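You operate a simulated robot arm through the tools that you are given. There is no shell and no other tool.

The job below is to be done with a simulated robot arm. You get a single attempt, and the scene is never put back.

JOB
Lock the 9 W lamp in the jig, test it once, switch off.

The check looks at the end state, three seconds after you hand in, the way a careful person would. Anything else that was tipped, shoved, dropped, spilled or broken makes it a failure.

ROBOT AND FRAMES
A 7-joint arm with a two-finger parallel gripper, fixed in place. Base frame: the origin is at the foot of the arm, x ahead of it, y to its left, z up; the work surface is at about z = 0. Readings come in m, degrees, newtons and seconds.
With the tool pointing down near the work surface it reaches from about 0.24 to 0.62 m from the base axis. Its first joint turns from -66.0 to 66.0 degrees. Payload 2.6 kg.
The TCP is the grasp point between the finger pads, 0.03 m short of the fingertips. In the tool frame z runs along the fingers and y along their closing line. The gripper opens to 0.094 m. The fingers are 0.028 m wide and 0.01 m thick; the gripper's body (0.05 by 0.096 m) begins 0.055 m behind the TCP.
Orientation is that of the tool frame in the base frame, as a unit quaternion [w, x, y, z]. With the fingers straight down and closing along the base's y, the tool's x points along the base's -x, its y along +y and its z along -z.

CONTROLS
- The arm moves only by the tool move_arm. Its argument "moves" is a list of rows, each a list of 3 entries, a list of its own where there are three numbers: the shift along the tool's x, y, z in m, then the turn, a rotation vector about the tool's x, y, z in degrees, then the opening in per cent of the stroke, from 0 (shut) to 100 (fully open). In form: [[[tx, ty, tz], [rx, ry, rz], fingers], ...]. A call has 1 to 20 rows; each row shifts and turns the commanded pose from where the row before left it, along the tool's axes as they then stand. Each row takes 0.2 s and may step no farther than 0.05 m and 8.6 degrees from the row before; otherwise, or with a gripper value out of range, the whole call is refused. Where a pose cannot be reached the arm comes as near as it can. A force on the tool above 90 N (or 10 N above the force at the start of the call, whichever is more), or a blocked arm, ends the call early, and 0.2 s more pass. The fingers move at their own pace (about 0.072 m/s each) and stop on an object; they squeeze with about 31 N. The grip force told is the motor's: it shows also when the fingers shut on nothing. Time passes only in rows, and 0.2 s behind the last, so rows that do not move let the fingers close. The reply holds the time, the measured pose of the TCP, the force on the tool along the base axes, the opening and the grip force, in the units named above and with some noise, with the torque about the TCP (base axes, N m) and any sound that the robot's microphone picked up.
- Cameras (640 x 400 px; columns grow to the right, rows downward): "scene" is fixed at [0.0255, 0.424, 0.5617]; the picture's right is [-0.85, -0.52, 0.00], its down [-0.31, 0.50, -0.81] and it looks along [0.42, -0.69, -0.59] (base axes); focal length 280 px, centre (320, 200). "wrist" rides on the gripper at [0.076, 0.014, -0.103] in the tool frame; the picture's right is [-0.18, 0.98, 0.00], its down [-0.75, -0.14, -0.64] and it looks along [-0.63, -0.12, 0.77] (tool axes); focal length 243 px, centre (320, 200). There is no depth. A picture from a camera that has moved, and an enlarged one, comes with that camera's place and axes in the base frame and with its lens.
- camera(camera): a new picture of that camera. No time passes.
- enlarge(camera, box): a new picture of the part [left, top, right, bottom] of that camera's present view, enlarged. No time passes.
- sign_off(): hands the job in; it is judged then, once.

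Places have to be worked out from the pictures, the camera data and where the tool is seen. Open the gripper and draw the arm clear of the work before you hand the job in, unless the task says otherwise.

The tools are called as a command line: name --argument value ..., lists and objects as JSON in quotes. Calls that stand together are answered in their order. move_arm: Moves the arm, as the interface text tells. Its arguments: {"type":"object","properties":{"moves":{"type":"array","items":{"type":"array"}}},"required":["moves"]} The other tools are called the same way: camera (camera) takes a picture; enlarge (camera, box) takes an enlarged picture of a part of a camera's view; sign_off () hands the job in.

At the start:

```text
clock: 0.0
position: [0.3609, 0.024, 0.399]
tool_rot: [0.0, 0.0, 1.0, 0.0]
wrist_force: [0.0, -0.3, 0.5]
moment: [0.02, -0.01, -0.01]
grip_width: 0.0938
grasp_force: 0.0
```

scene: 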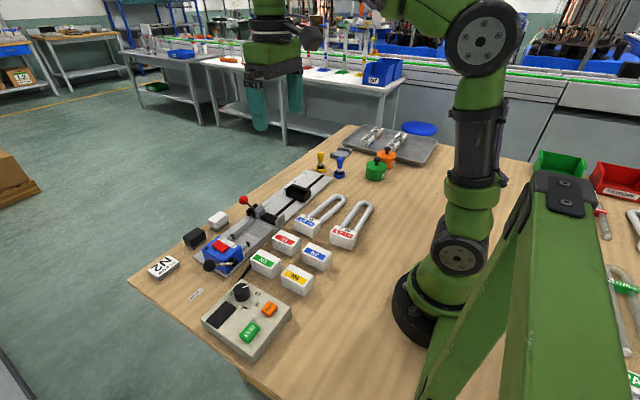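
wrist: 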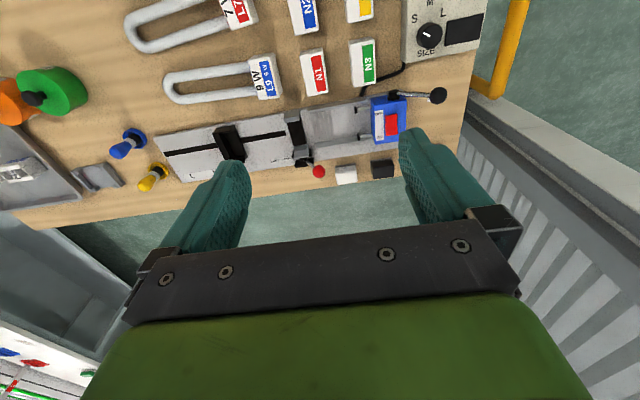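

I start by looking at the scene in detail, enlarging the work area from both cameras.

enlarge --camera "scene" --box '[120, 160, 300, 280]'

enlarge --camera "scene" --box '[230, 110, 450, 250]'

enlarge --camera "scene" --box '[180, 220, 350, 370]'

enlarge --camera "wrist" --box '[140, 60, 300, 200]'

enlarge --camera "wrist" --box '[270, 60, 470, 200]'

enlarge --camera "wrist" --box '[240, 0, 500, 120]'

```text
3.33 times, centred on (210, 220) of scene
camera zoom: at [0.0255, 0.424, 0.5617], right [-0.85, -0.52, 0.0], down [-0.31, 0.5, -0.81], along [0.42, -0.69, -0.59], focal length 932 px, centre (687, 133)
```

zoom: 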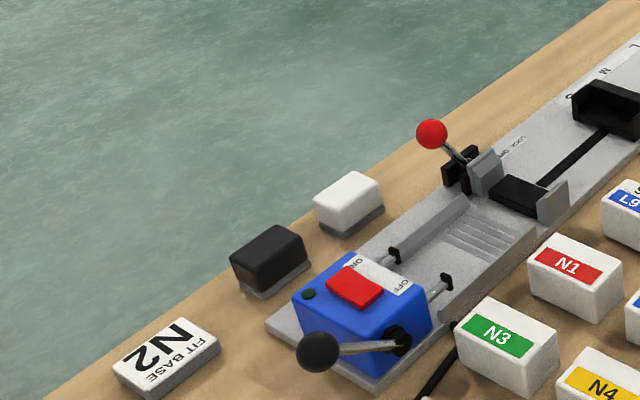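

```text
2.86 times, centred on (340, 180) of scene
camera zoom: at [0.0255, 0.424, 0.5617], right [-0.85, -0.52, 0.0], down [-0.31, 0.5, -0.81], along [0.42, -0.69, -0.59], focal length 799 px, centre (263, 257)
```

zoom: 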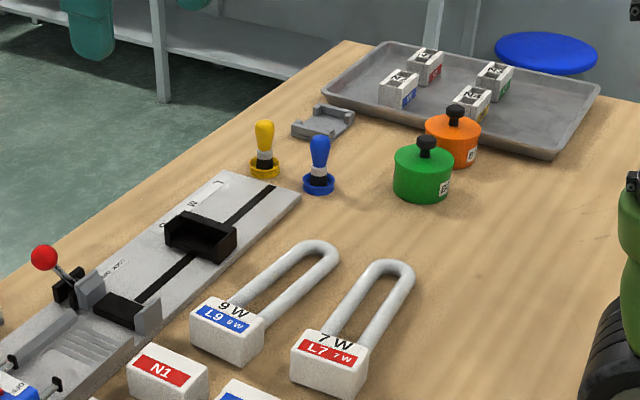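

```text
2.67 times, centred on (265, 295) of scene
camera zoom: at [0.0255, 0.424, 0.5617], right [-0.85, -0.52, 0.0], down [-0.31, 0.5, -0.81], along [0.42, -0.69, -0.59], focal length 746 px, centre (467, -53)
```

zoom: 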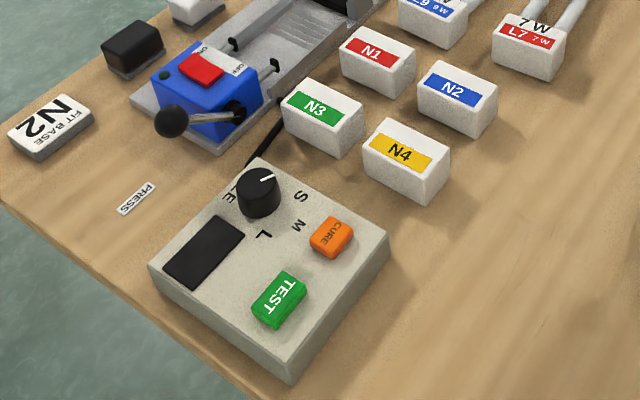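

```text
2.86 times, centred on (220, 130) of wrist
camera zoom: at [0.2837, 0.0393, 0.5018], right [0.18, 0.98, 0.0], down [0.75, -0.14, 0.64], along [0.63, -0.12, -0.77], focal length 693 px, centre (606, 400)
```

zoom: 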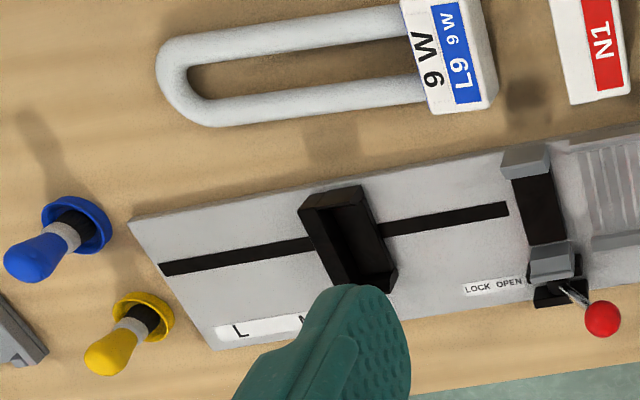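

```text
2.86 times, centred on (370, 130) of wrist
camera zoom: at [0.2837, 0.0393, 0.5018], right [0.18, 0.98, 0.0], down [0.75, -0.14, 0.64], along [0.63, -0.12, -0.77], focal length 693 px, centre (177, 400)
```

zoom: 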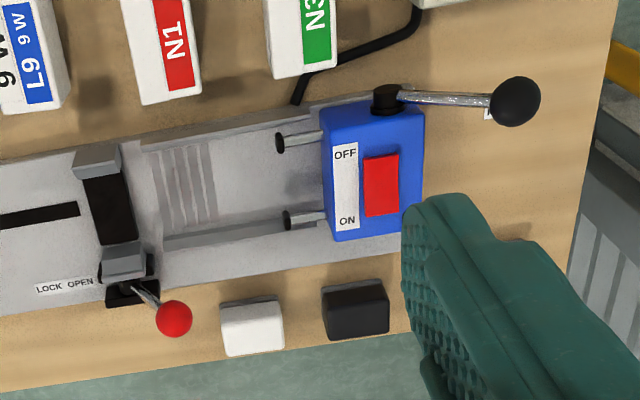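

```text
2.46 times, centred on (370, 60) of wrist
camera zoom: at [0.2837, 0.0393, 0.5018], right [0.18, 0.98, 0.0], down [0.75, -0.14, 0.64], along [0.63, -0.12, -0.77], focal length 597 px, centre (197, 545)
```

zoom: 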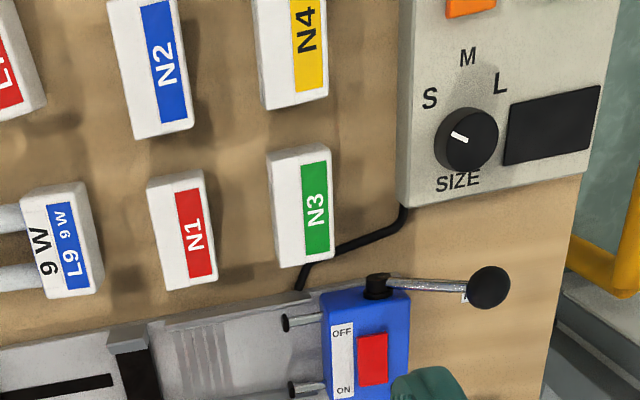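

The cameras agree (control-box knob at about (0.36, 0.195)). The jig runs along y at x of about 0.48. I lower the arm over free air to get a closer view of the jig's blue contact block and nest.

move_arm --moves '[[[0.015, 0.019, 0.037], [0, 0, 0], 100], [[0.015, 0.019, 0.037], [0, 0, 0], 100], [[0.015, 0.019, 0.037], [0, 0, 0], 100], [[0.015, 0.019, 0.037], [0, 0, 0], 100], [[0, 0, 0], [0, 0, 0], 100]]'

camera --camera "wrist"

enlarge --camera "wrist" --box '[240, 100, 480, 250]'

enlarge --camera "wrist" --box '[440, 0, 640, 125]'

enlarge --camera "wrist" --box '[0, 0, 240, 200]'

```text
clock: 1.2
position: [0.3, 0.1023, 0.2503]
tool_rot: [0.0, 0.0, 1.0, 0.0]
wrist_force: [-0.2, -0.1, -0.7]
moment: [-0.04, 0.0, 0.0]
grip_width: 0.0943
grasp_force: 0.1
```

```text
taken
camera wrist: at [0.2235, 0.1173, 0.3531], right [0.18, 0.98, 0.0], down [0.75, -0.14, 0.64], along [0.63, -0.12, -0.77], focal length 243 px, centre (320, 200)
```

wrist: 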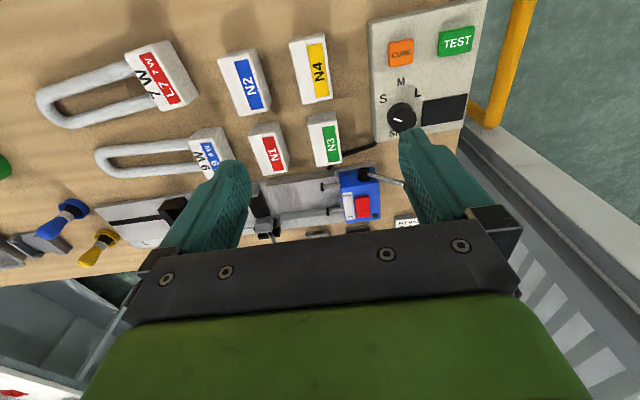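

```text
2.67 times, centred on (360, 175) of wrist
camera zoom: at [0.2235, 0.1173, 0.3531], right [0.18, 0.98, 0.0], down [0.75, -0.14, 0.64], along [0.63, -0.12, -0.77], focal length 647 px, centre (213, 267)
```

zoom: 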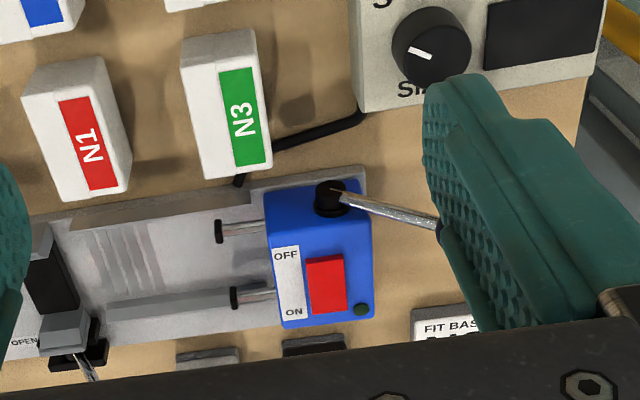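

```text
3.20 times, centred on (540, 62) of wrist
camera zoom: at [0.2235, 0.1173, 0.3531], right [0.18, 0.98, 0.0], down [0.75, -0.14, 0.64], along [0.63, -0.12, -0.77], focal length 776 px, centre (-384, 640)
```

zoom: 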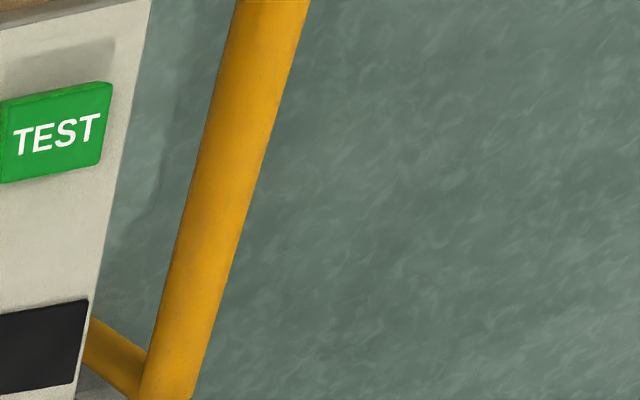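

```text
2.00 times, centred on (120, 100) of wrist
camera zoom: at [0.2235, 0.1173, 0.3531], right [0.18, 0.98, 0.0], down [0.75, -0.14, 0.64], along [0.63, -0.12, -0.77], focal length 485 px, centre (720, 400)
```

zoom: 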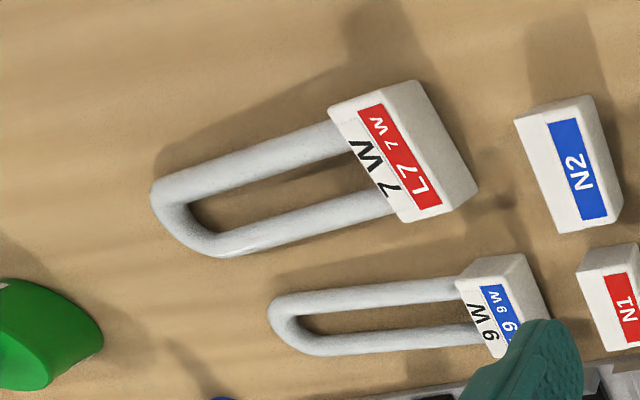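

The lamp L9 lies with its base toward +y, next to the jig. I move forward above the jig at the same height to view its nest, clamp and contact block from above.

move_arm --moves '[[[-0.04, 0, 0], [0, 0, 0], 100], [[-0.04, 0, 0], [0, 0, 0], 100], [[-0.04, 0, 0], [0, 0, 0], 100], [[0, 0, 0], [0, 0, 0], 100]]'

camera --camera "wrist"

enlarge --camera "wrist" --box '[200, 20, 450, 176]'

enlarge --camera "wrist" --box '[40, 20, 290, 176]'

```text
clock: 2.2
position: [0.4204, 0.1004, 0.2538]
tool_rot: [0.001, 0.0, 1.0, -0.001]
wrist_force: [-0.2, -0.6, 0.7]
moment: [0.03, 0.03, 0.01]
grip_width: 0.094
grasp_force: 0.1
```

```text
taken
camera wrist: at [0.3435, 0.1152, 0.3545], right [0.18, 0.98, 0.0], down [0.75, -0.14, 0.64], along [0.63, -0.12, -0.77], focal length 243 px, centre (320, 200)
```

wrist: 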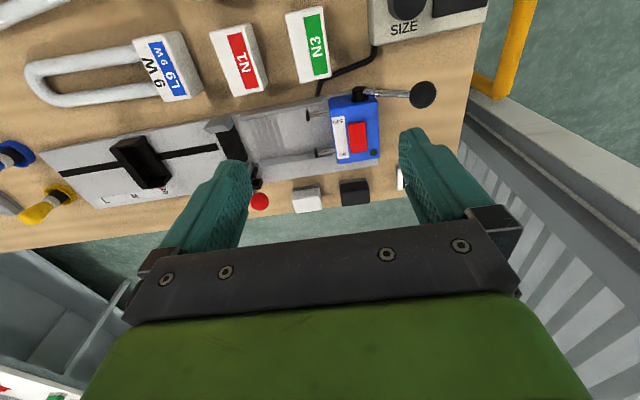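

```text
2.56 times, centred on (325, 98) of wrist
camera zoom: at [0.3435, 0.1152, 0.3545], right [0.18, 0.98, 0.0], down [0.75, -0.14, 0.64], along [0.63, -0.12, -0.77], focal length 621 px, centre (307, 461)
```

zoom: 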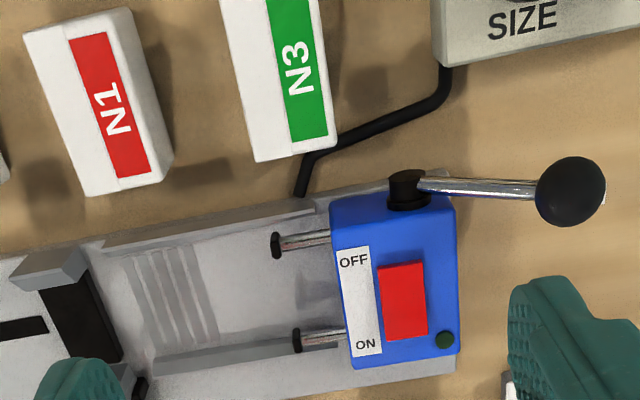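

```text
2.56 times, centred on (165, 98) of wrist
camera zoom: at [0.3435, 0.1152, 0.3545], right [0.18, 0.98, 0.0], down [0.75, -0.14, 0.64], along [0.63, -0.12, -0.77], focal length 621 px, centre (717, 461)
```

zoom: 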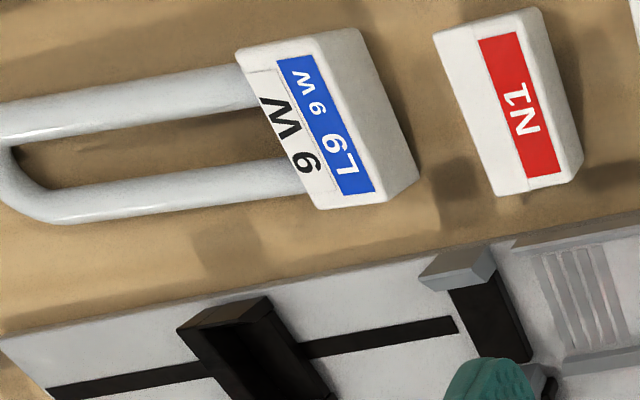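

I shift toward -y to read the S/M/L scale with its black tube rest, and to see the clamp and its lever.

move_arm --moves '[[[0, -0.045, 0], [0, 0, 0], 100], [[0, -0.045, 0], [0, 0, 0], 100], [[0, -0.045, 0], [0, 0, 0], 100], [[0, -0.045, 0], [0, 0, 0], 100], [[0, 0, 0], [0, 0, 0], 100]]'

camera --camera "wrist"

enlarge --camera "wrist" --box '[200, 60, 400, 185]'

enlarge --camera "wrist" --box '[380, 60, 580, 185]'

enlarge --camera "wrist" --box '[0, 0, 240, 150]'

```text
clock: 3.4
position: [0.4218, -0.0802, 0.2498]
tool_rot: [0.0, -0.002, 1.0, 0.0]
wrist_force: [0.8, 1.1, 0.7]
moment: [-0.03, -0.02, 0.03]
grip_width: 0.0941
grasp_force: 0.1
```

```text
taken
camera wrist: at [0.3446, -0.0642, 0.3522], right [0.18, 0.98, 0.0], down [0.75, -0.14, 0.64], along [0.63, -0.12, -0.77], focal length 243 px, centre (320, 200)
```

wrist: 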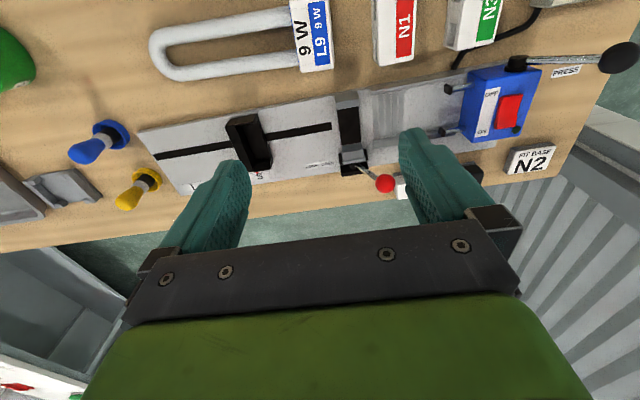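

```text
3.20 times, centred on (300, 122) of wrist
camera zoom: at [0.3446, -0.0642, 0.3522], right [0.18, 0.98, 0.0], down [0.75, -0.14, 0.64], along [0.63, -0.12, -0.77], focal length 776 px, centre (384, 448)
```

zoom: 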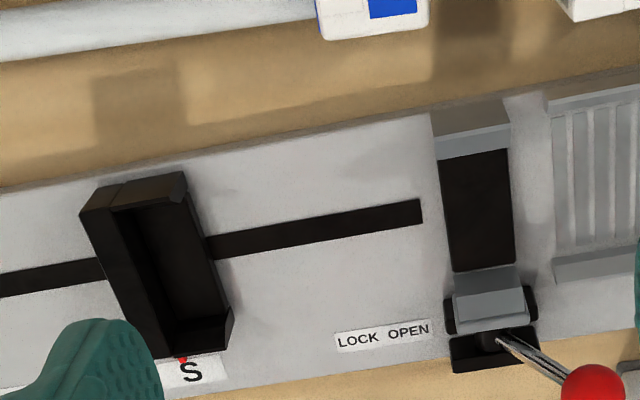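

```text
3.20 times, centred on (480, 122) of wrist
camera zoom: at [0.3446, -0.0642, 0.3522], right [0.18, 0.98, 0.0], down [0.75, -0.14, 0.64], along [0.63, -0.12, -0.77], focal length 776 px, centre (-192, 448)
```

zoom: 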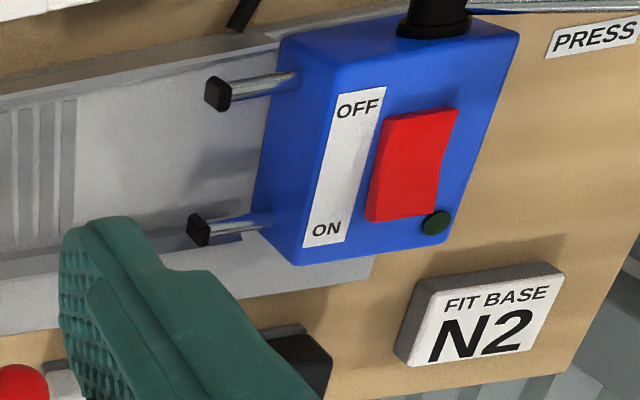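

```text
2.67 times, centred on (120, 75) of wrist
camera zoom: at [0.3446, -0.0642, 0.3522], right [0.18, 0.98, 0.0], down [0.75, -0.14, 0.64], along [0.63, -0.12, -0.77], focal length 647 px, centre (853, 533)
```

zoom: 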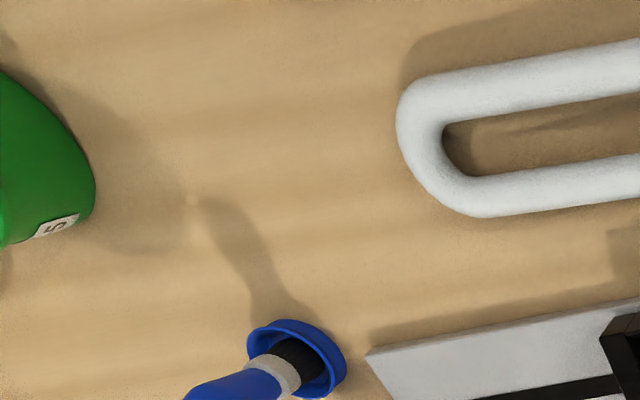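

The tube rest's red pointer sits at S on the scale, and the clamp lever is on the OPEN side. Next I take maximum zoom views of the lever, the lamp and the control box from the scene camera.

enlarge --camera "scene" --box '[190, 225, 260, 285]'

enlarge --camera "scene" --box '[230, 165, 340, 255]'

enlarge --camera "scene" --box '[290, 185, 390, 255]'

enlarge --camera "scene" --box '[350, 115, 450, 185]'

enlarge --camera "scene" --box '[200, 275, 300, 345]'

enlarge --camera "scene" --box '[540, 150, 640, 290]'

```text
6.67 times, centred on (225, 255) of scene
camera zoom: at [0.0255, 0.424, 0.5617], right [-0.85, -0.52, 0.0], down [-0.31, 0.5, -0.81], along [0.42, -0.69, -0.59], focal length 1864 px, centre (953, -167)
```

zoom: 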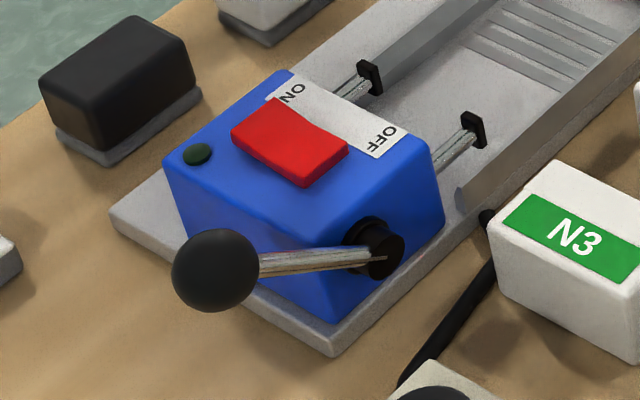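

```text
4.44 times, centred on (285, 210) of scene
camera zoom: at [0.0255, 0.424, 0.5617], right [-0.85, -0.52, 0.0], down [-0.31, 0.5, -0.81], along [0.42, -0.69, -0.59], focal length 1243 px, centre (476, 156)
```

zoom: 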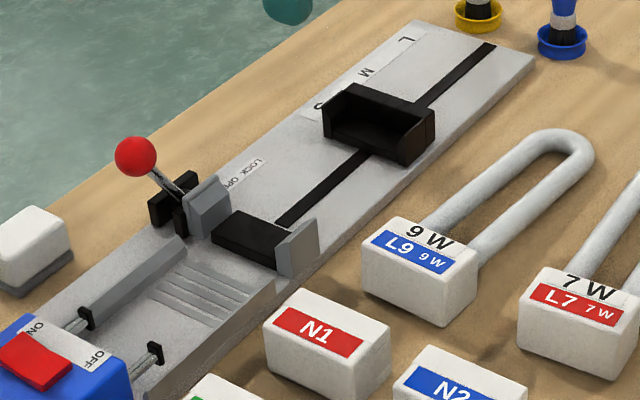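

```text
5.71 times, centred on (340, 220) of scene
camera zoom: at [0.0255, 0.424, 0.5617], right [-0.85, -0.52, 0.0], down [-0.31, 0.5, -0.81], along [0.42, -0.69, -0.59], focal length 1598 px, centre (206, 86)
```

zoom: 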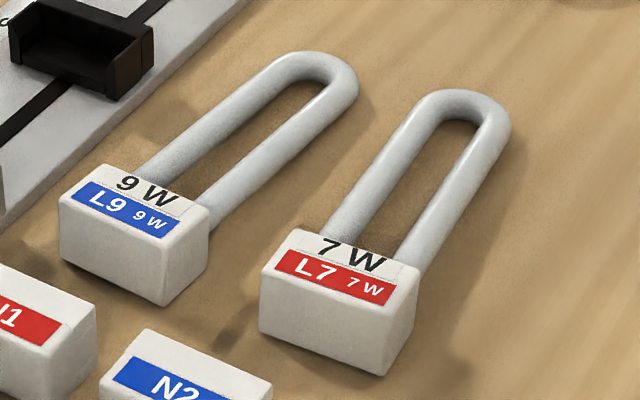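

```text
5.71 times, centred on (400, 150) of scene
camera zoom: at [0.0255, 0.424, 0.5617], right [-0.85, -0.52, 0.0], down [-0.31, 0.5, -0.81], along [0.42, -0.69, -0.59], focal length 1598 px, centre (-137, 486)
```

zoom: 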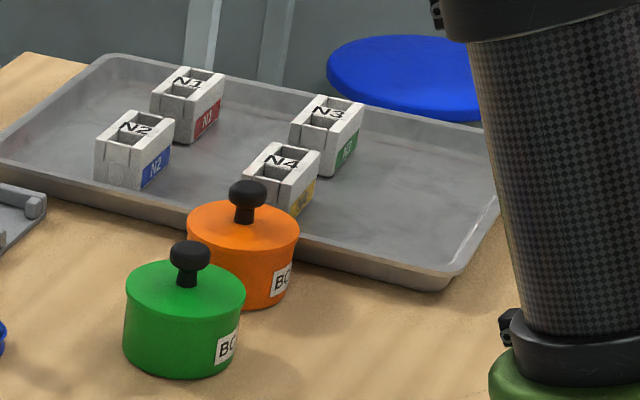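

```text
5.71 times, centred on (250, 310) of scene
camera zoom: at [0.0255, 0.424, 0.5617], right [-0.85, -0.52, 0.0], down [-0.31, 0.5, -0.81], along [0.42, -0.69, -0.59], focal length 1598 px, centre (720, -429)
```

zoom: 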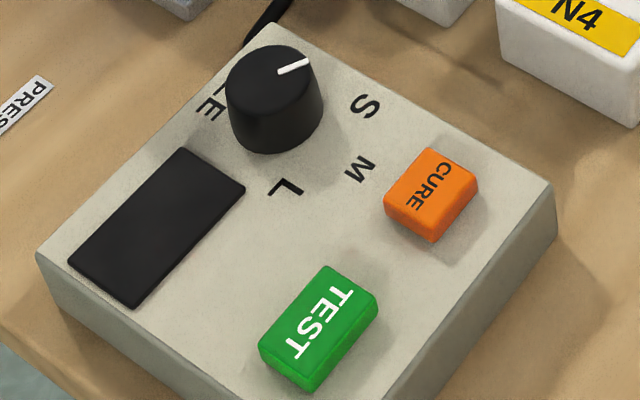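

```text
2.86 times, centred on (590, 220) of scene
camera zoom: at [0.0255, 0.424, 0.5617], right [-0.85, -0.52, 0.0], down [-0.31, 0.5, -0.81], along [0.42, -0.69, -0.59], focal length 799 px, centre (-451, 143)
```

zoom: 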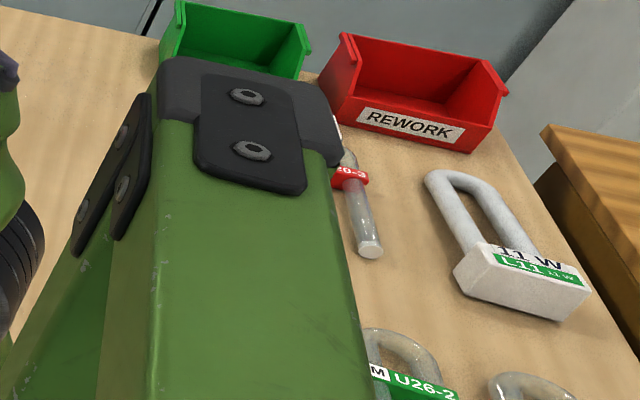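

Knob and tube rest are both at S. I need to know whether L9's length matches S, so I move the camera over L9 to measure it against the nest and rest.

move_arm --moves '[[[0.03, -0.025, 0], [0, 0, 0], 100], [[0.03, -0.025, 0], [0, 0, 0], 100], [[0.03, -0.025, 0], [0, 0, 0], 100], [[0, 0, 0], [0, 0, 0], 100]]'

camera --camera "wrist"

enlarge --camera "wrist" --box '[200, 60, 440, 210]'

enlarge --camera "wrist" --box '[180, 0, 440, 120]'

enlarge --camera "wrist" --box '[0, 60, 220, 260]'

```text
clock: 4.4
position: [0.3301, -0.1536, 0.2527]
tool_rot: [0.0, -0.001, 1.0, 0.0]
wrist_force: [-0.1, 0.7, 0.2]
moment: [0.02, 0.03, -0.04]
grip_width: 0.0938
grasp_force: 0.1
```

```text
taken
camera wrist: at [0.2544, -0.1382, 0.3541], right [0.18, 0.98, 0.0], down [0.75, -0.14, 0.64], along [0.63, -0.12, -0.77], focal length 243 px, centre (320, 200)
```

wrist: 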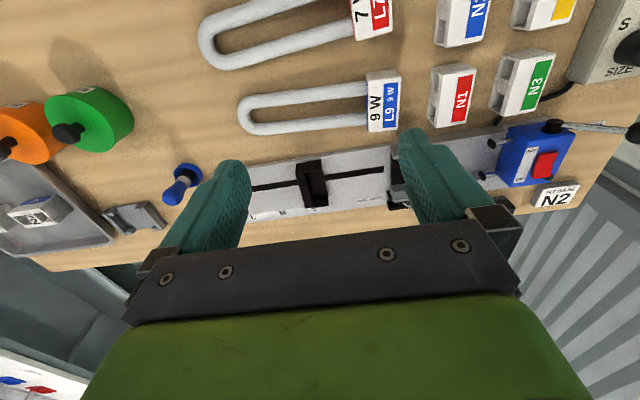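

```text
2.67 times, centred on (320, 135) of wrist
camera zoom: at [0.2544, -0.1382, 0.3541], right [0.18, 0.98, 0.0], down [0.75, -0.14, 0.64], along [0.63, -0.12, -0.77], focal length 647 px, centre (320, 373)
```

zoom: 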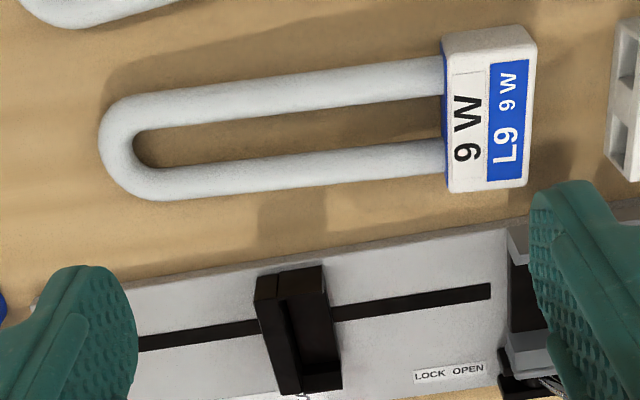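

```text
2.46 times, centred on (310, 60) of wrist
camera zoom: at [0.2544, -0.1382, 0.3541], right [0.18, 0.98, 0.0], down [0.75, -0.14, 0.64], along [0.63, -0.12, -0.77], focal length 597 px, centre (345, 545)
```

zoom: 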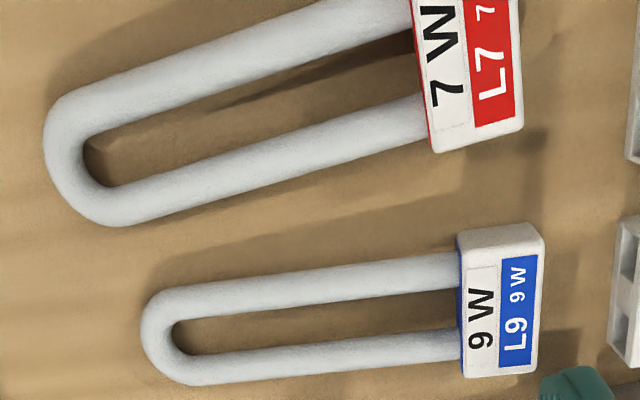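

```text
2.00 times, centred on (110, 160) of wrist
camera zoom: at [0.2544, -0.1382, 0.3541], right [0.18, 0.98, 0.0], down [0.75, -0.14, 0.64], along [0.63, -0.12, -0.77], focal length 485 px, centre (740, 280)
```

zoom: 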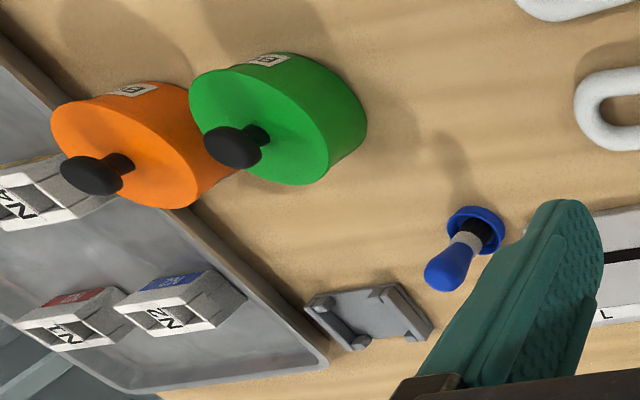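

I measured L9: the base is about 0.061 × 0.039 × 0.042 m and the overall length about 0.213 m, with a yaw of about -3.5°. Now I zoom on the tube rest and the lamp base in this view.

enlarge --camera "wrist" --box '[280, 150, 350, 215]'

enlarge --camera "wrist" --box '[350, 60, 420, 140]'

enlarge --camera "scene" --box '[260, 165, 340, 215]'

enlarge --camera "scene" --box '[215, 195, 295, 260]'

```text
6.15 times, centred on (315, 182) of wrist
camera zoom: at [0.2544, -0.1382, 0.3541], right [0.18, 0.98, 0.0], down [0.75, -0.14, 0.64], along [0.63, -0.12, -0.77], focal length 1493 px, centre (351, 308)
```

zoom: 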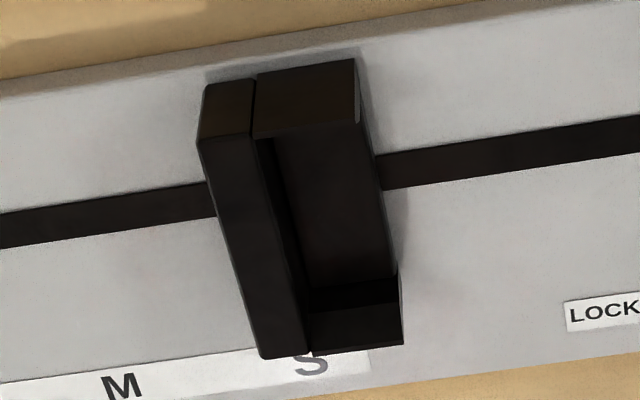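

```text
5.00 times, centred on (385, 100) of wrist
camera zoom: at [0.2544, -0.1382, 0.3541], right [0.18, 0.98, 0.0], down [0.75, -0.14, 0.64], along [0.63, -0.12, -0.77], focal length 1213 px, centre (-5, 700)
```

zoom: 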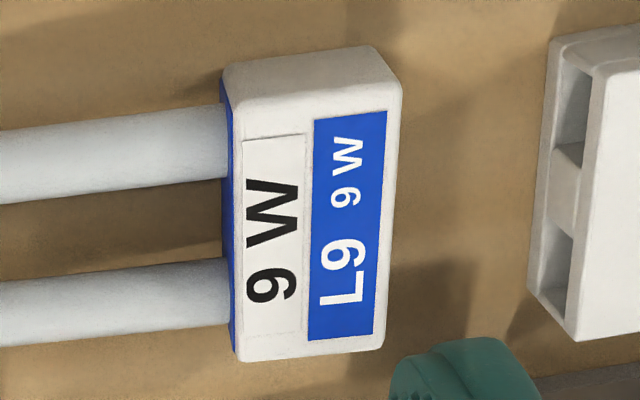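

```text
8.00 times, centred on (300, 190) of scene
camera zoom: at [0.0255, 0.424, 0.5617], right [-0.85, -0.52, 0.0], down [-0.31, 0.5, -0.81], along [0.42, -0.69, -0.59], focal length 2237 px, centre (480, 280)
```

zoom: 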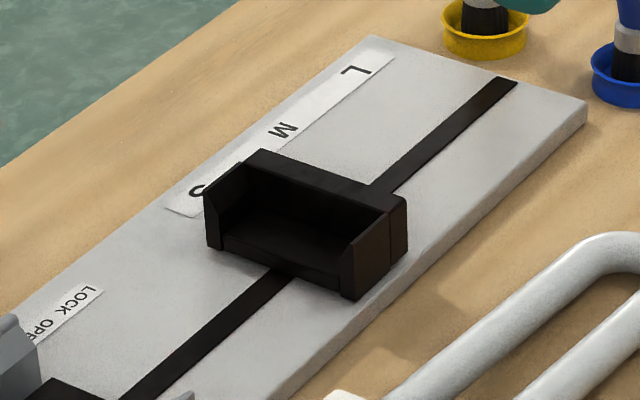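

```text
6.15 times, centred on (255, 228) of scene
camera zoom: at [0.0255, 0.424, 0.5617], right [-0.85, -0.52, 0.0], down [-0.31, 0.5, -0.81], along [0.42, -0.69, -0.59], focal length 1721 px, centre (720, 31)
```

zoom: 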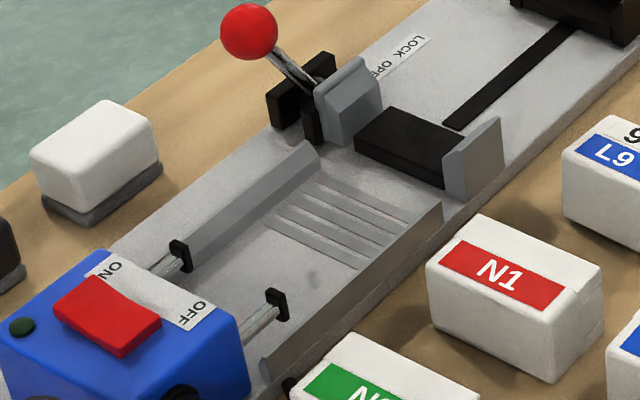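

L9 (0.213 m) fits with the rest at S: the U-tip in the pocket (inner wall y≈-0.20) puts the base over the nest ribs (y≈0). I take a closer view centred on nest and clamp to refine the numbers.

move_arm --moves '[[[-0.0175, 0.0384, 0.008], [0, 0, 0], 100], [[-0.0175, 0.0384, 0.008], [0, 0, 0], 100], [[-0.0175, 0.0384, 0.008], [0, 0, 0], 100], [[-0.0175, 0.0384, 0.008], [0, 0, 0], 100], [[0, 0, 0], [0, 0, 0], 100]]'

camera --camera "wrist"

enlarge --camera "wrist" --box '[235, 95, 415, 215]'

enlarge --camera "wrist" --box '[230, 110, 310, 210]'

enlarge --camera "wrist" --box '[310, 90, 410, 190]'

```text
clock: 5.6
position: [0.3998, 0.0003, 0.2204]
tool_rot: [0.0, 0.0, 1.0, 0.0]
wrist_force: [-0.2, 0.0, -0.3]
moment: [-0.02, -0.02, -0.03]
grip_width: 0.0939
grasp_force: 0.0
```

```text
taken
camera wrist: at [0.3236, 0.0143, 0.322], right [0.18, 0.98, 0.0], down [0.75, -0.14, 0.64], along [0.63, -0.12, -0.77], focal length 243 px, centre (320, 200)
```

wrist: 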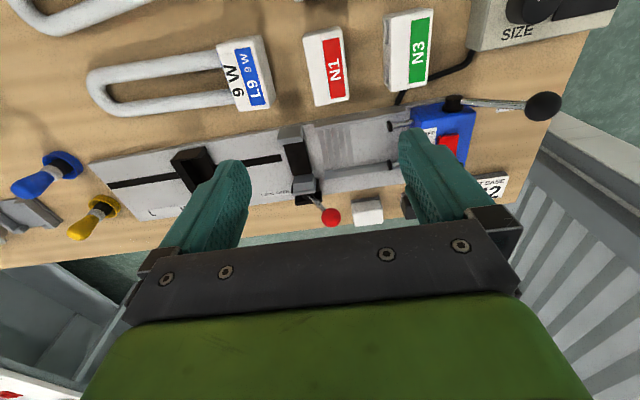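

```text
3.33 times, centred on (325, 155) of wrist
camera zoom: at [0.3236, 0.0143, 0.322], right [0.18, 0.98, 0.0], down [0.75, -0.14, 0.64], along [0.63, -0.12, -0.77], focal length 809 px, centre (303, 350)
```

zoom: 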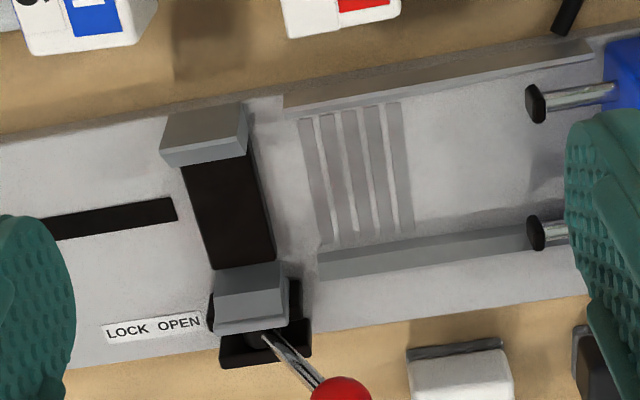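

```text
4.00 times, centred on (270, 160) of wrist
camera zoom: at [0.3236, 0.0143, 0.322], right [0.18, 0.98, 0.0], down [0.75, -0.14, 0.64], along [0.63, -0.12, -0.77], focal length 970 px, centre (520, 360)
```

zoom: 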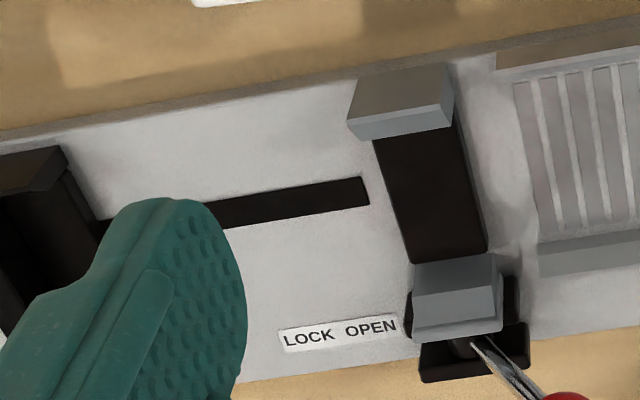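

```text
4.00 times, centred on (360, 140) of wrist
camera zoom: at [0.3236, 0.0143, 0.322], right [0.18, 0.98, 0.0], down [0.75, -0.14, 0.64], along [0.63, -0.12, -0.77], focal length 970 px, centre (160, 440)
```

zoom: 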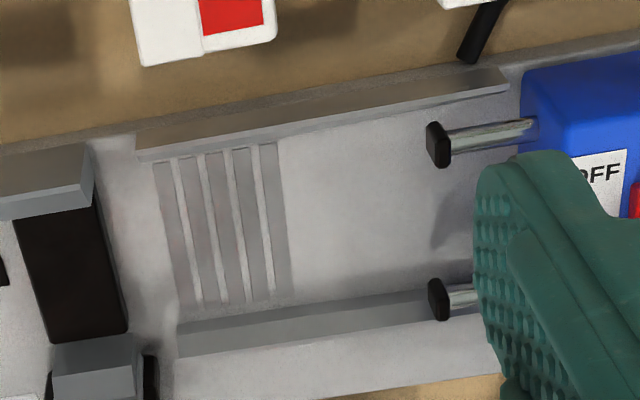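

The five strips on the nest floor (x 0.459–0.515, y -0.014–0.026) match L9's base footprint, so that is where the base sits. I check L9's base height and position by triangulating from this view.

enlarge --camera "wrist" --box '[200, 20, 300, 120]'

enlarge --camera "scene" --box '[290, 205, 340, 245]'

```text
4.00 times, centred on (250, 70) of wrist
camera zoom: at [0.3236, 0.0143, 0.322], right [0.18, 0.98, 0.0], down [0.75, -0.14, 0.64], along [0.63, -0.12, -0.77], focal length 970 px, centre (600, 720)
```

zoom: 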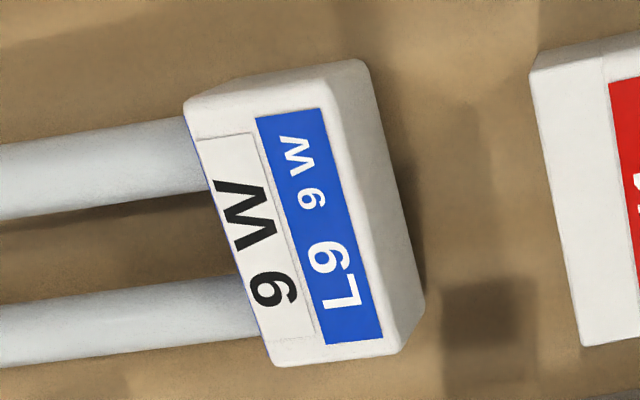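

```text
10.00 times, centred on (315, 225) of scene
camera zoom: at [0.0255, 0.424, 0.5617], right [-0.85, -0.52, 0.0], down [-0.31, 0.5, -0.81], along [0.42, -0.69, -0.59], focal length 2796 px, centre (370, -50)
```

zoom: 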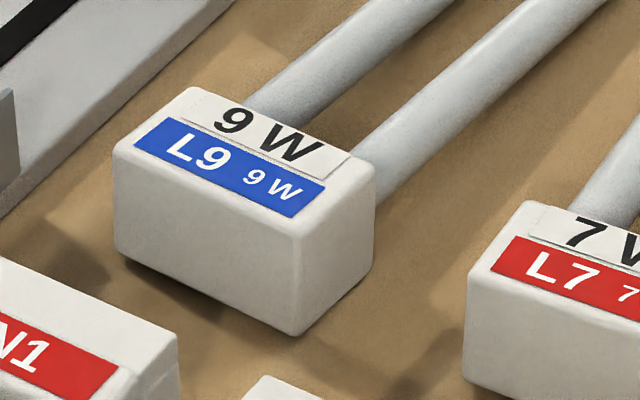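

Base top is at z≈0.040, base centre ≈(0.3765, -0.080), yaw ≈ -3.8°. I move over it with the fingers closing along the lamp axis (70 % open), stop at TCP z≈0.10 and check alignment.

move_arm --moves '[[[0.0058, -0.02, 0.03], [0, 0, 0], 70], [[0.0058, -0.02, 0.03], [0, 0, 0], 70], [[0.0058, -0.02, 0.03], [0, 0, 0], 70], [[0.0058, -0.02, 0.03], [0, 0, 0], 70], [[0, 0, 0], [0, 0, 3.8], 70], [[0, 0, 0], [0, 0, 0], 70]]'

camera --camera "wrist"

enlarge --camera "wrist" --box '[200, 90, 440, 240]'

enlarge --camera "scene" --box '[260, 150, 400, 260]'

```text
clock: 7.0
position: [0.3769, -0.08, 0.1004]
tool_rot: [0.0, 0.033, 0.999, 0.0]
wrist_force: [-0.4, 0.5, 0.4]
moment: [0.02, 0.0, 0.01]
grip_width: 0.0659
grasp_force: 0.1
```

```text
taken
camera wrist: at [0.3024, -0.0609, 0.203], right [0.25, 0.97, 0.0], down [0.74, -0.19, 0.64], along [0.62, -0.16, -0.77], focal length 243 px, centre (320, 200)
```

wrist: 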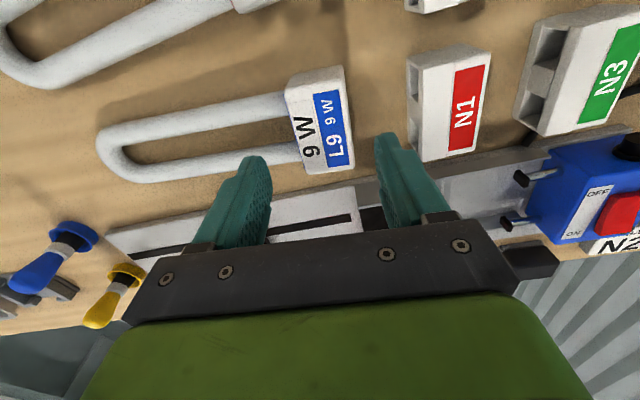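

```text
2.67 times, centred on (320, 165) of wrist
camera zoom: at [0.3024, -0.0609, 0.203], right [0.25, 0.97, 0.0], down [0.74, -0.19, 0.64], along [0.62, -0.16, -0.77], focal length 647 px, centre (320, 293)
```

zoom: 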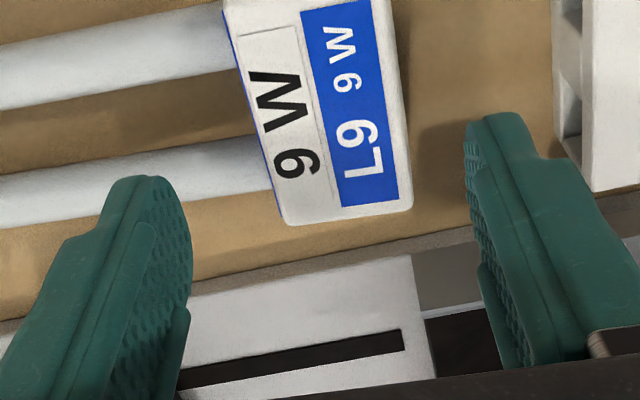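

```text
3.64 times, centred on (330, 205) of scene
camera zoom: at [0.0255, 0.424, 0.5617], right [-0.85, -0.52, 0.0], down [-0.31, 0.5, -0.81], along [0.42, -0.69, -0.59], focal length 1017 px, centre (284, 182)
```

zoom: 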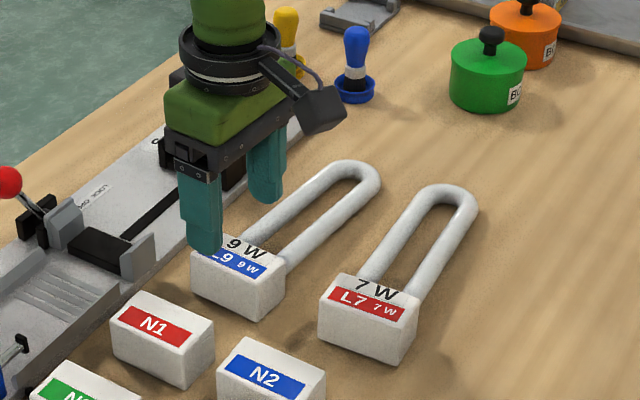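

The base is centred about 2 mm to +y of the TCP. I shift by that amount and descend so the fingertips end at z≈0.0305, just above the tubes and overlapping the top 10 mm of the base, then look before closing.

move_arm --moves '[[[0.0, 0.002, 0.0133], [0, 0, 0], 70], [[0, 0, 0.0133], [0, 0, 0], 70], [[0, 0, 0.0133], [0, 0, 0], 70], [[0, 0, 0], [0, 0, 0], 70]]'

camera --camera "wrist"

enlarge --camera "scene" --box '[270, 180, 370, 260]'

enlarge --camera "wrist" --box '[200, 90, 440, 240]'

```text
clock: 8.0
position: [0.3772, -0.0807, 0.0584]
tool_rot: [-0.001, 0.033, 0.999, 0.001]
wrist_force: [-0.9, 0.9, -0.2]
moment: [0.0, 0.05, 0.02]
grip_width: 0.0656
grasp_force: 0.0
```

```text
taken
camera wrist: at [0.3028, -0.0596, 0.162], right [0.25, 0.97, 0.0], down [0.74, -0.19, 0.64], along [0.62, -0.16, -0.77], focal length 243 px, centre (320, 200)
```

wrist: 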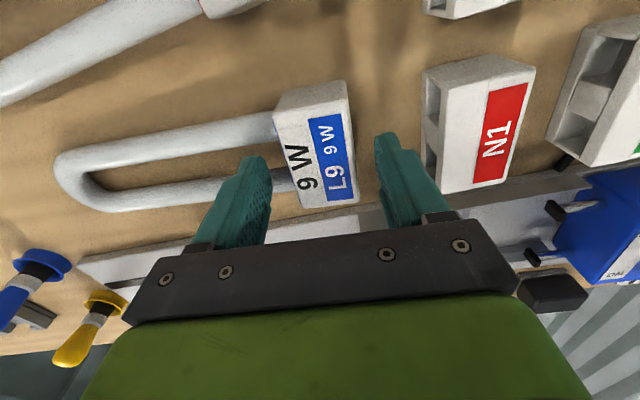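

```text
5.00 times, centred on (320, 220) of scene
camera zoom: at [0.0255, 0.424, 0.5617], right [-0.85, -0.52, 0.0], down [-0.31, 0.5, -0.81], along [0.42, -0.69, -0.59], focal length 1398 px, centre (320, 100)
```

zoom: 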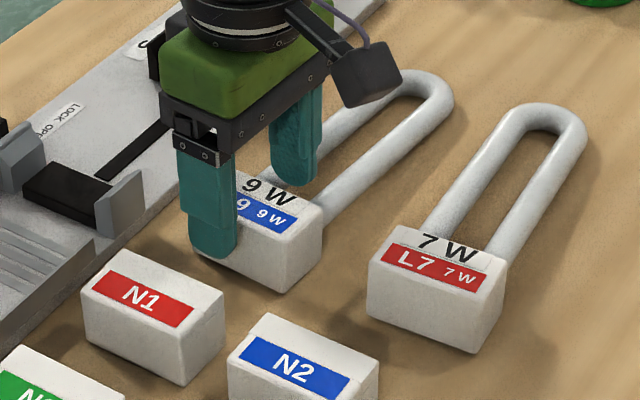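

```text
2.67 times, centred on (320, 165) of wrist
camera zoom: at [0.3028, -0.0596, 0.162], right [0.25, 0.97, 0.0], down [0.74, -0.19, 0.64], along [0.62, -0.16, -0.77], focal length 647 px, centre (320, 293)
```

zoom: 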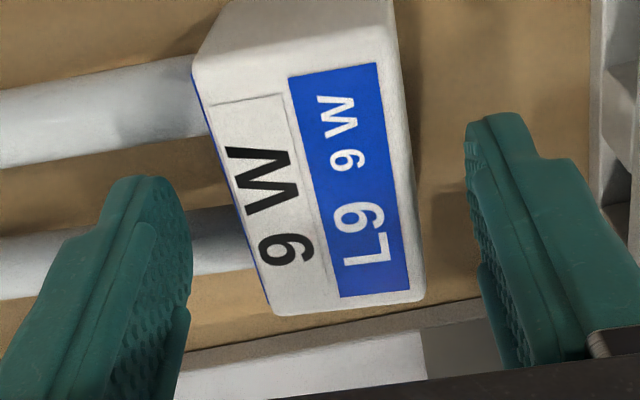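

The fingers straddle the base with no contact yet. I close the gripper on the base.

move_arm --moves '[[[0, 0, 0], [0, 0, 0], 30], [[0, 0, 0], [0, 0, 0], 20], [[0, 0, 0], [0, 0, 0], 20], [[0, 0, 0], [0, 0, 0], 20]]'

camera --camera "wrist"

enlarge --camera "scene" --box '[270, 180, 370, 260]'

```text
clock: 9.0
position: [0.3789, -0.0791, 0.0595]
tool_rot: [0.0, 0.034, 0.999, 0.0]
wrist_force: [0.2, -0.3, 0.1]
moment: [0.08, -0.04, -0.04]
grip_width: 0.0396
grasp_force: 30.5
```

```text
taken
camera wrist: at [0.3028, -0.0595, 0.1622], right [0.25, 0.97, 0.0], down [0.74, -0.19, 0.64], along [0.62, -0.16, -0.77], focal length 243 px, centre (320, 200)
```

wrist: 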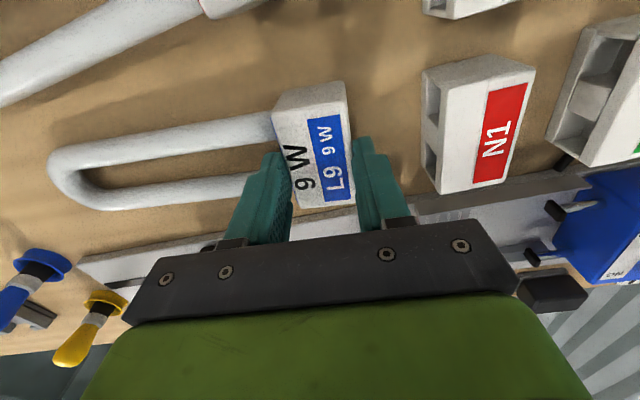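

```text
5.00 times, centred on (320, 220) of scene
camera zoom: at [0.0255, 0.424, 0.5617], right [-0.85, -0.52, 0.0], down [-0.31, 0.5, -0.81], along [0.42, -0.69, -0.59], focal length 1398 px, centre (320, 100)
```

zoom: 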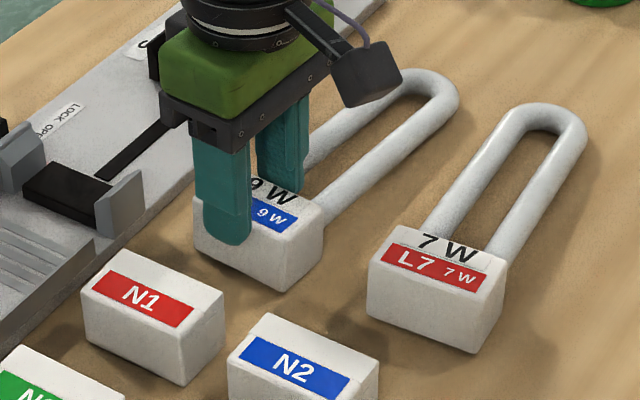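

The grip stopped at 0.0396 m (= base depth) with 30 N. I lift a few centimetres straight up and check that the lamp hangs level.

move_arm --moves '[[[0, 0, -0.01], [0, 0, 0], 20], [[0, 0, -0.015], [0, 0, 0], 20], [[0, 0, -0.025], [0, 0, 0], 20], [[0, 0, -0.03], [0, 0, 0], 20], [[0, 0, 0], [0, 0, 0], 20]]'

camera --camera "scene"

enlarge --camera "scene" --box '[240, 130, 400, 250]'

camera --camera "wrist"

```text
clock: 10.2
position: [0.3801, -0.0819, 0.1395]
tool_rot: [-0.001, 0.032, 0.999, 0.0]
wrist_force: [0.2, -0.5, -1.3]
moment: [0.01, -0.04, 0.02]
grip_width: 0.0396
grasp_force: 30.9
```

```text
taken
```

scene: 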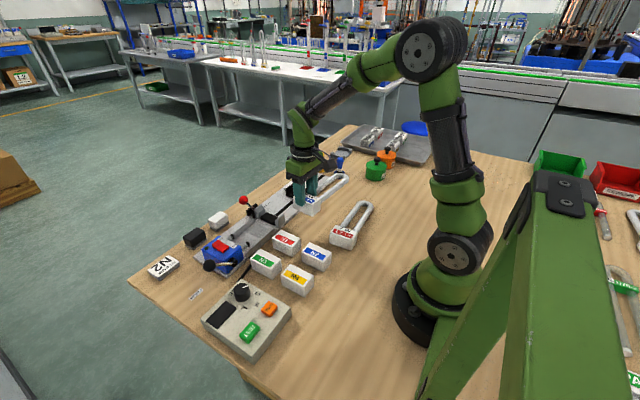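

```text
3.33 times, centred on (320, 190) of scene
camera zoom: at [0.0255, 0.424, 0.5617], right [-0.85, -0.52, 0.0], down [-0.31, 0.5, -0.81], along [0.42, -0.69, -0.59], focal length 932 px, centre (320, 233)
```

zoom: 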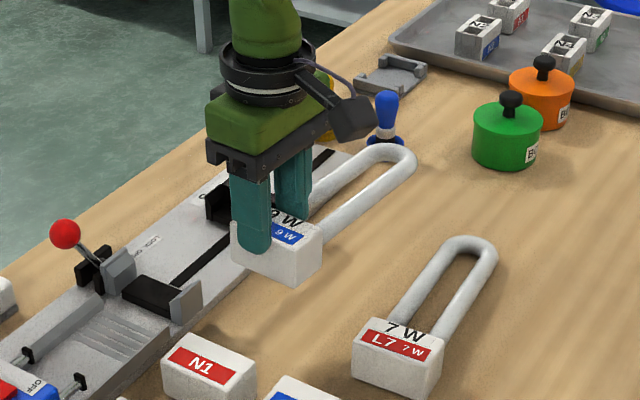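

```text
taken
camera wrist: at [0.3033, -0.0605, 0.2419], right [0.25, 0.97, 0.0], down [0.74, -0.19, 0.64], along [0.62, -0.16, -0.77], focal length 243 px, centre (320, 200)
```

wrist: 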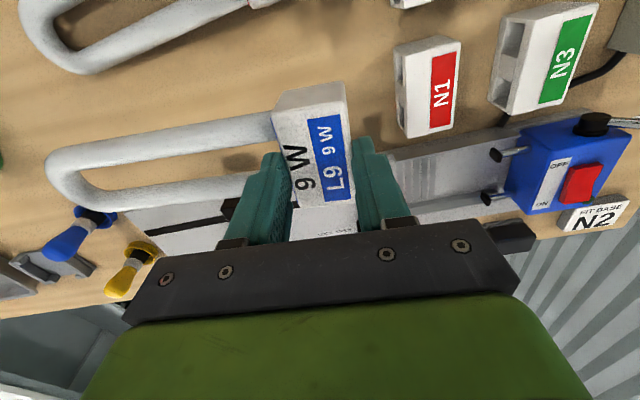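

The lamp is held level, with no droop (tube tip at the same pixels as before). I zoom to measure how it sits in the gripper.

enlarge --camera "wrist" --box '[250, 70, 390, 215]'

enlarge --camera "wrist" --box '[30, 90, 270, 240]'

```text
2.76 times, centred on (320, 142) of wrist
camera zoom: at [0.3033, -0.0605, 0.2419], right [0.25, 0.97, 0.0], down [0.74, -0.19, 0.64], along [0.62, -0.16, -0.77], focal length 669 px, centre (320, 359)
```

zoom: 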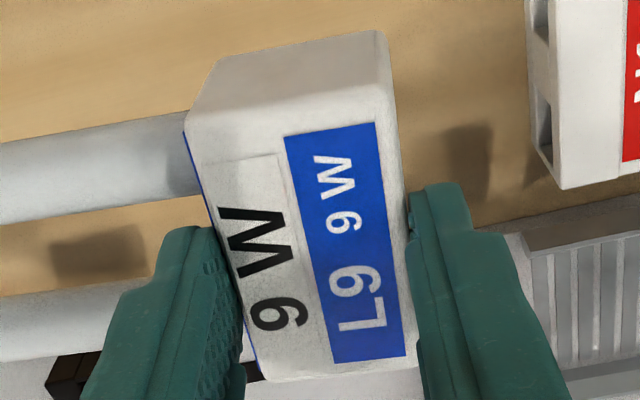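

```text
2.67 times, centred on (150, 165) of wrist
camera zoom: at [0.3033, -0.0605, 0.2419], right [0.25, 0.97, 0.0], down [0.74, -0.19, 0.64], along [0.62, -0.16, -0.77], focal length 647 px, centre (773, 293)
```

zoom: 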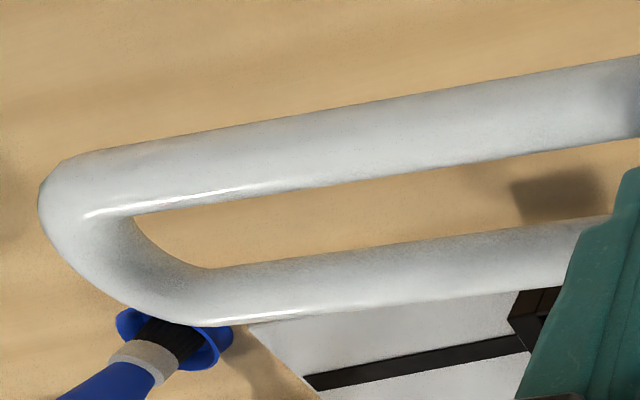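

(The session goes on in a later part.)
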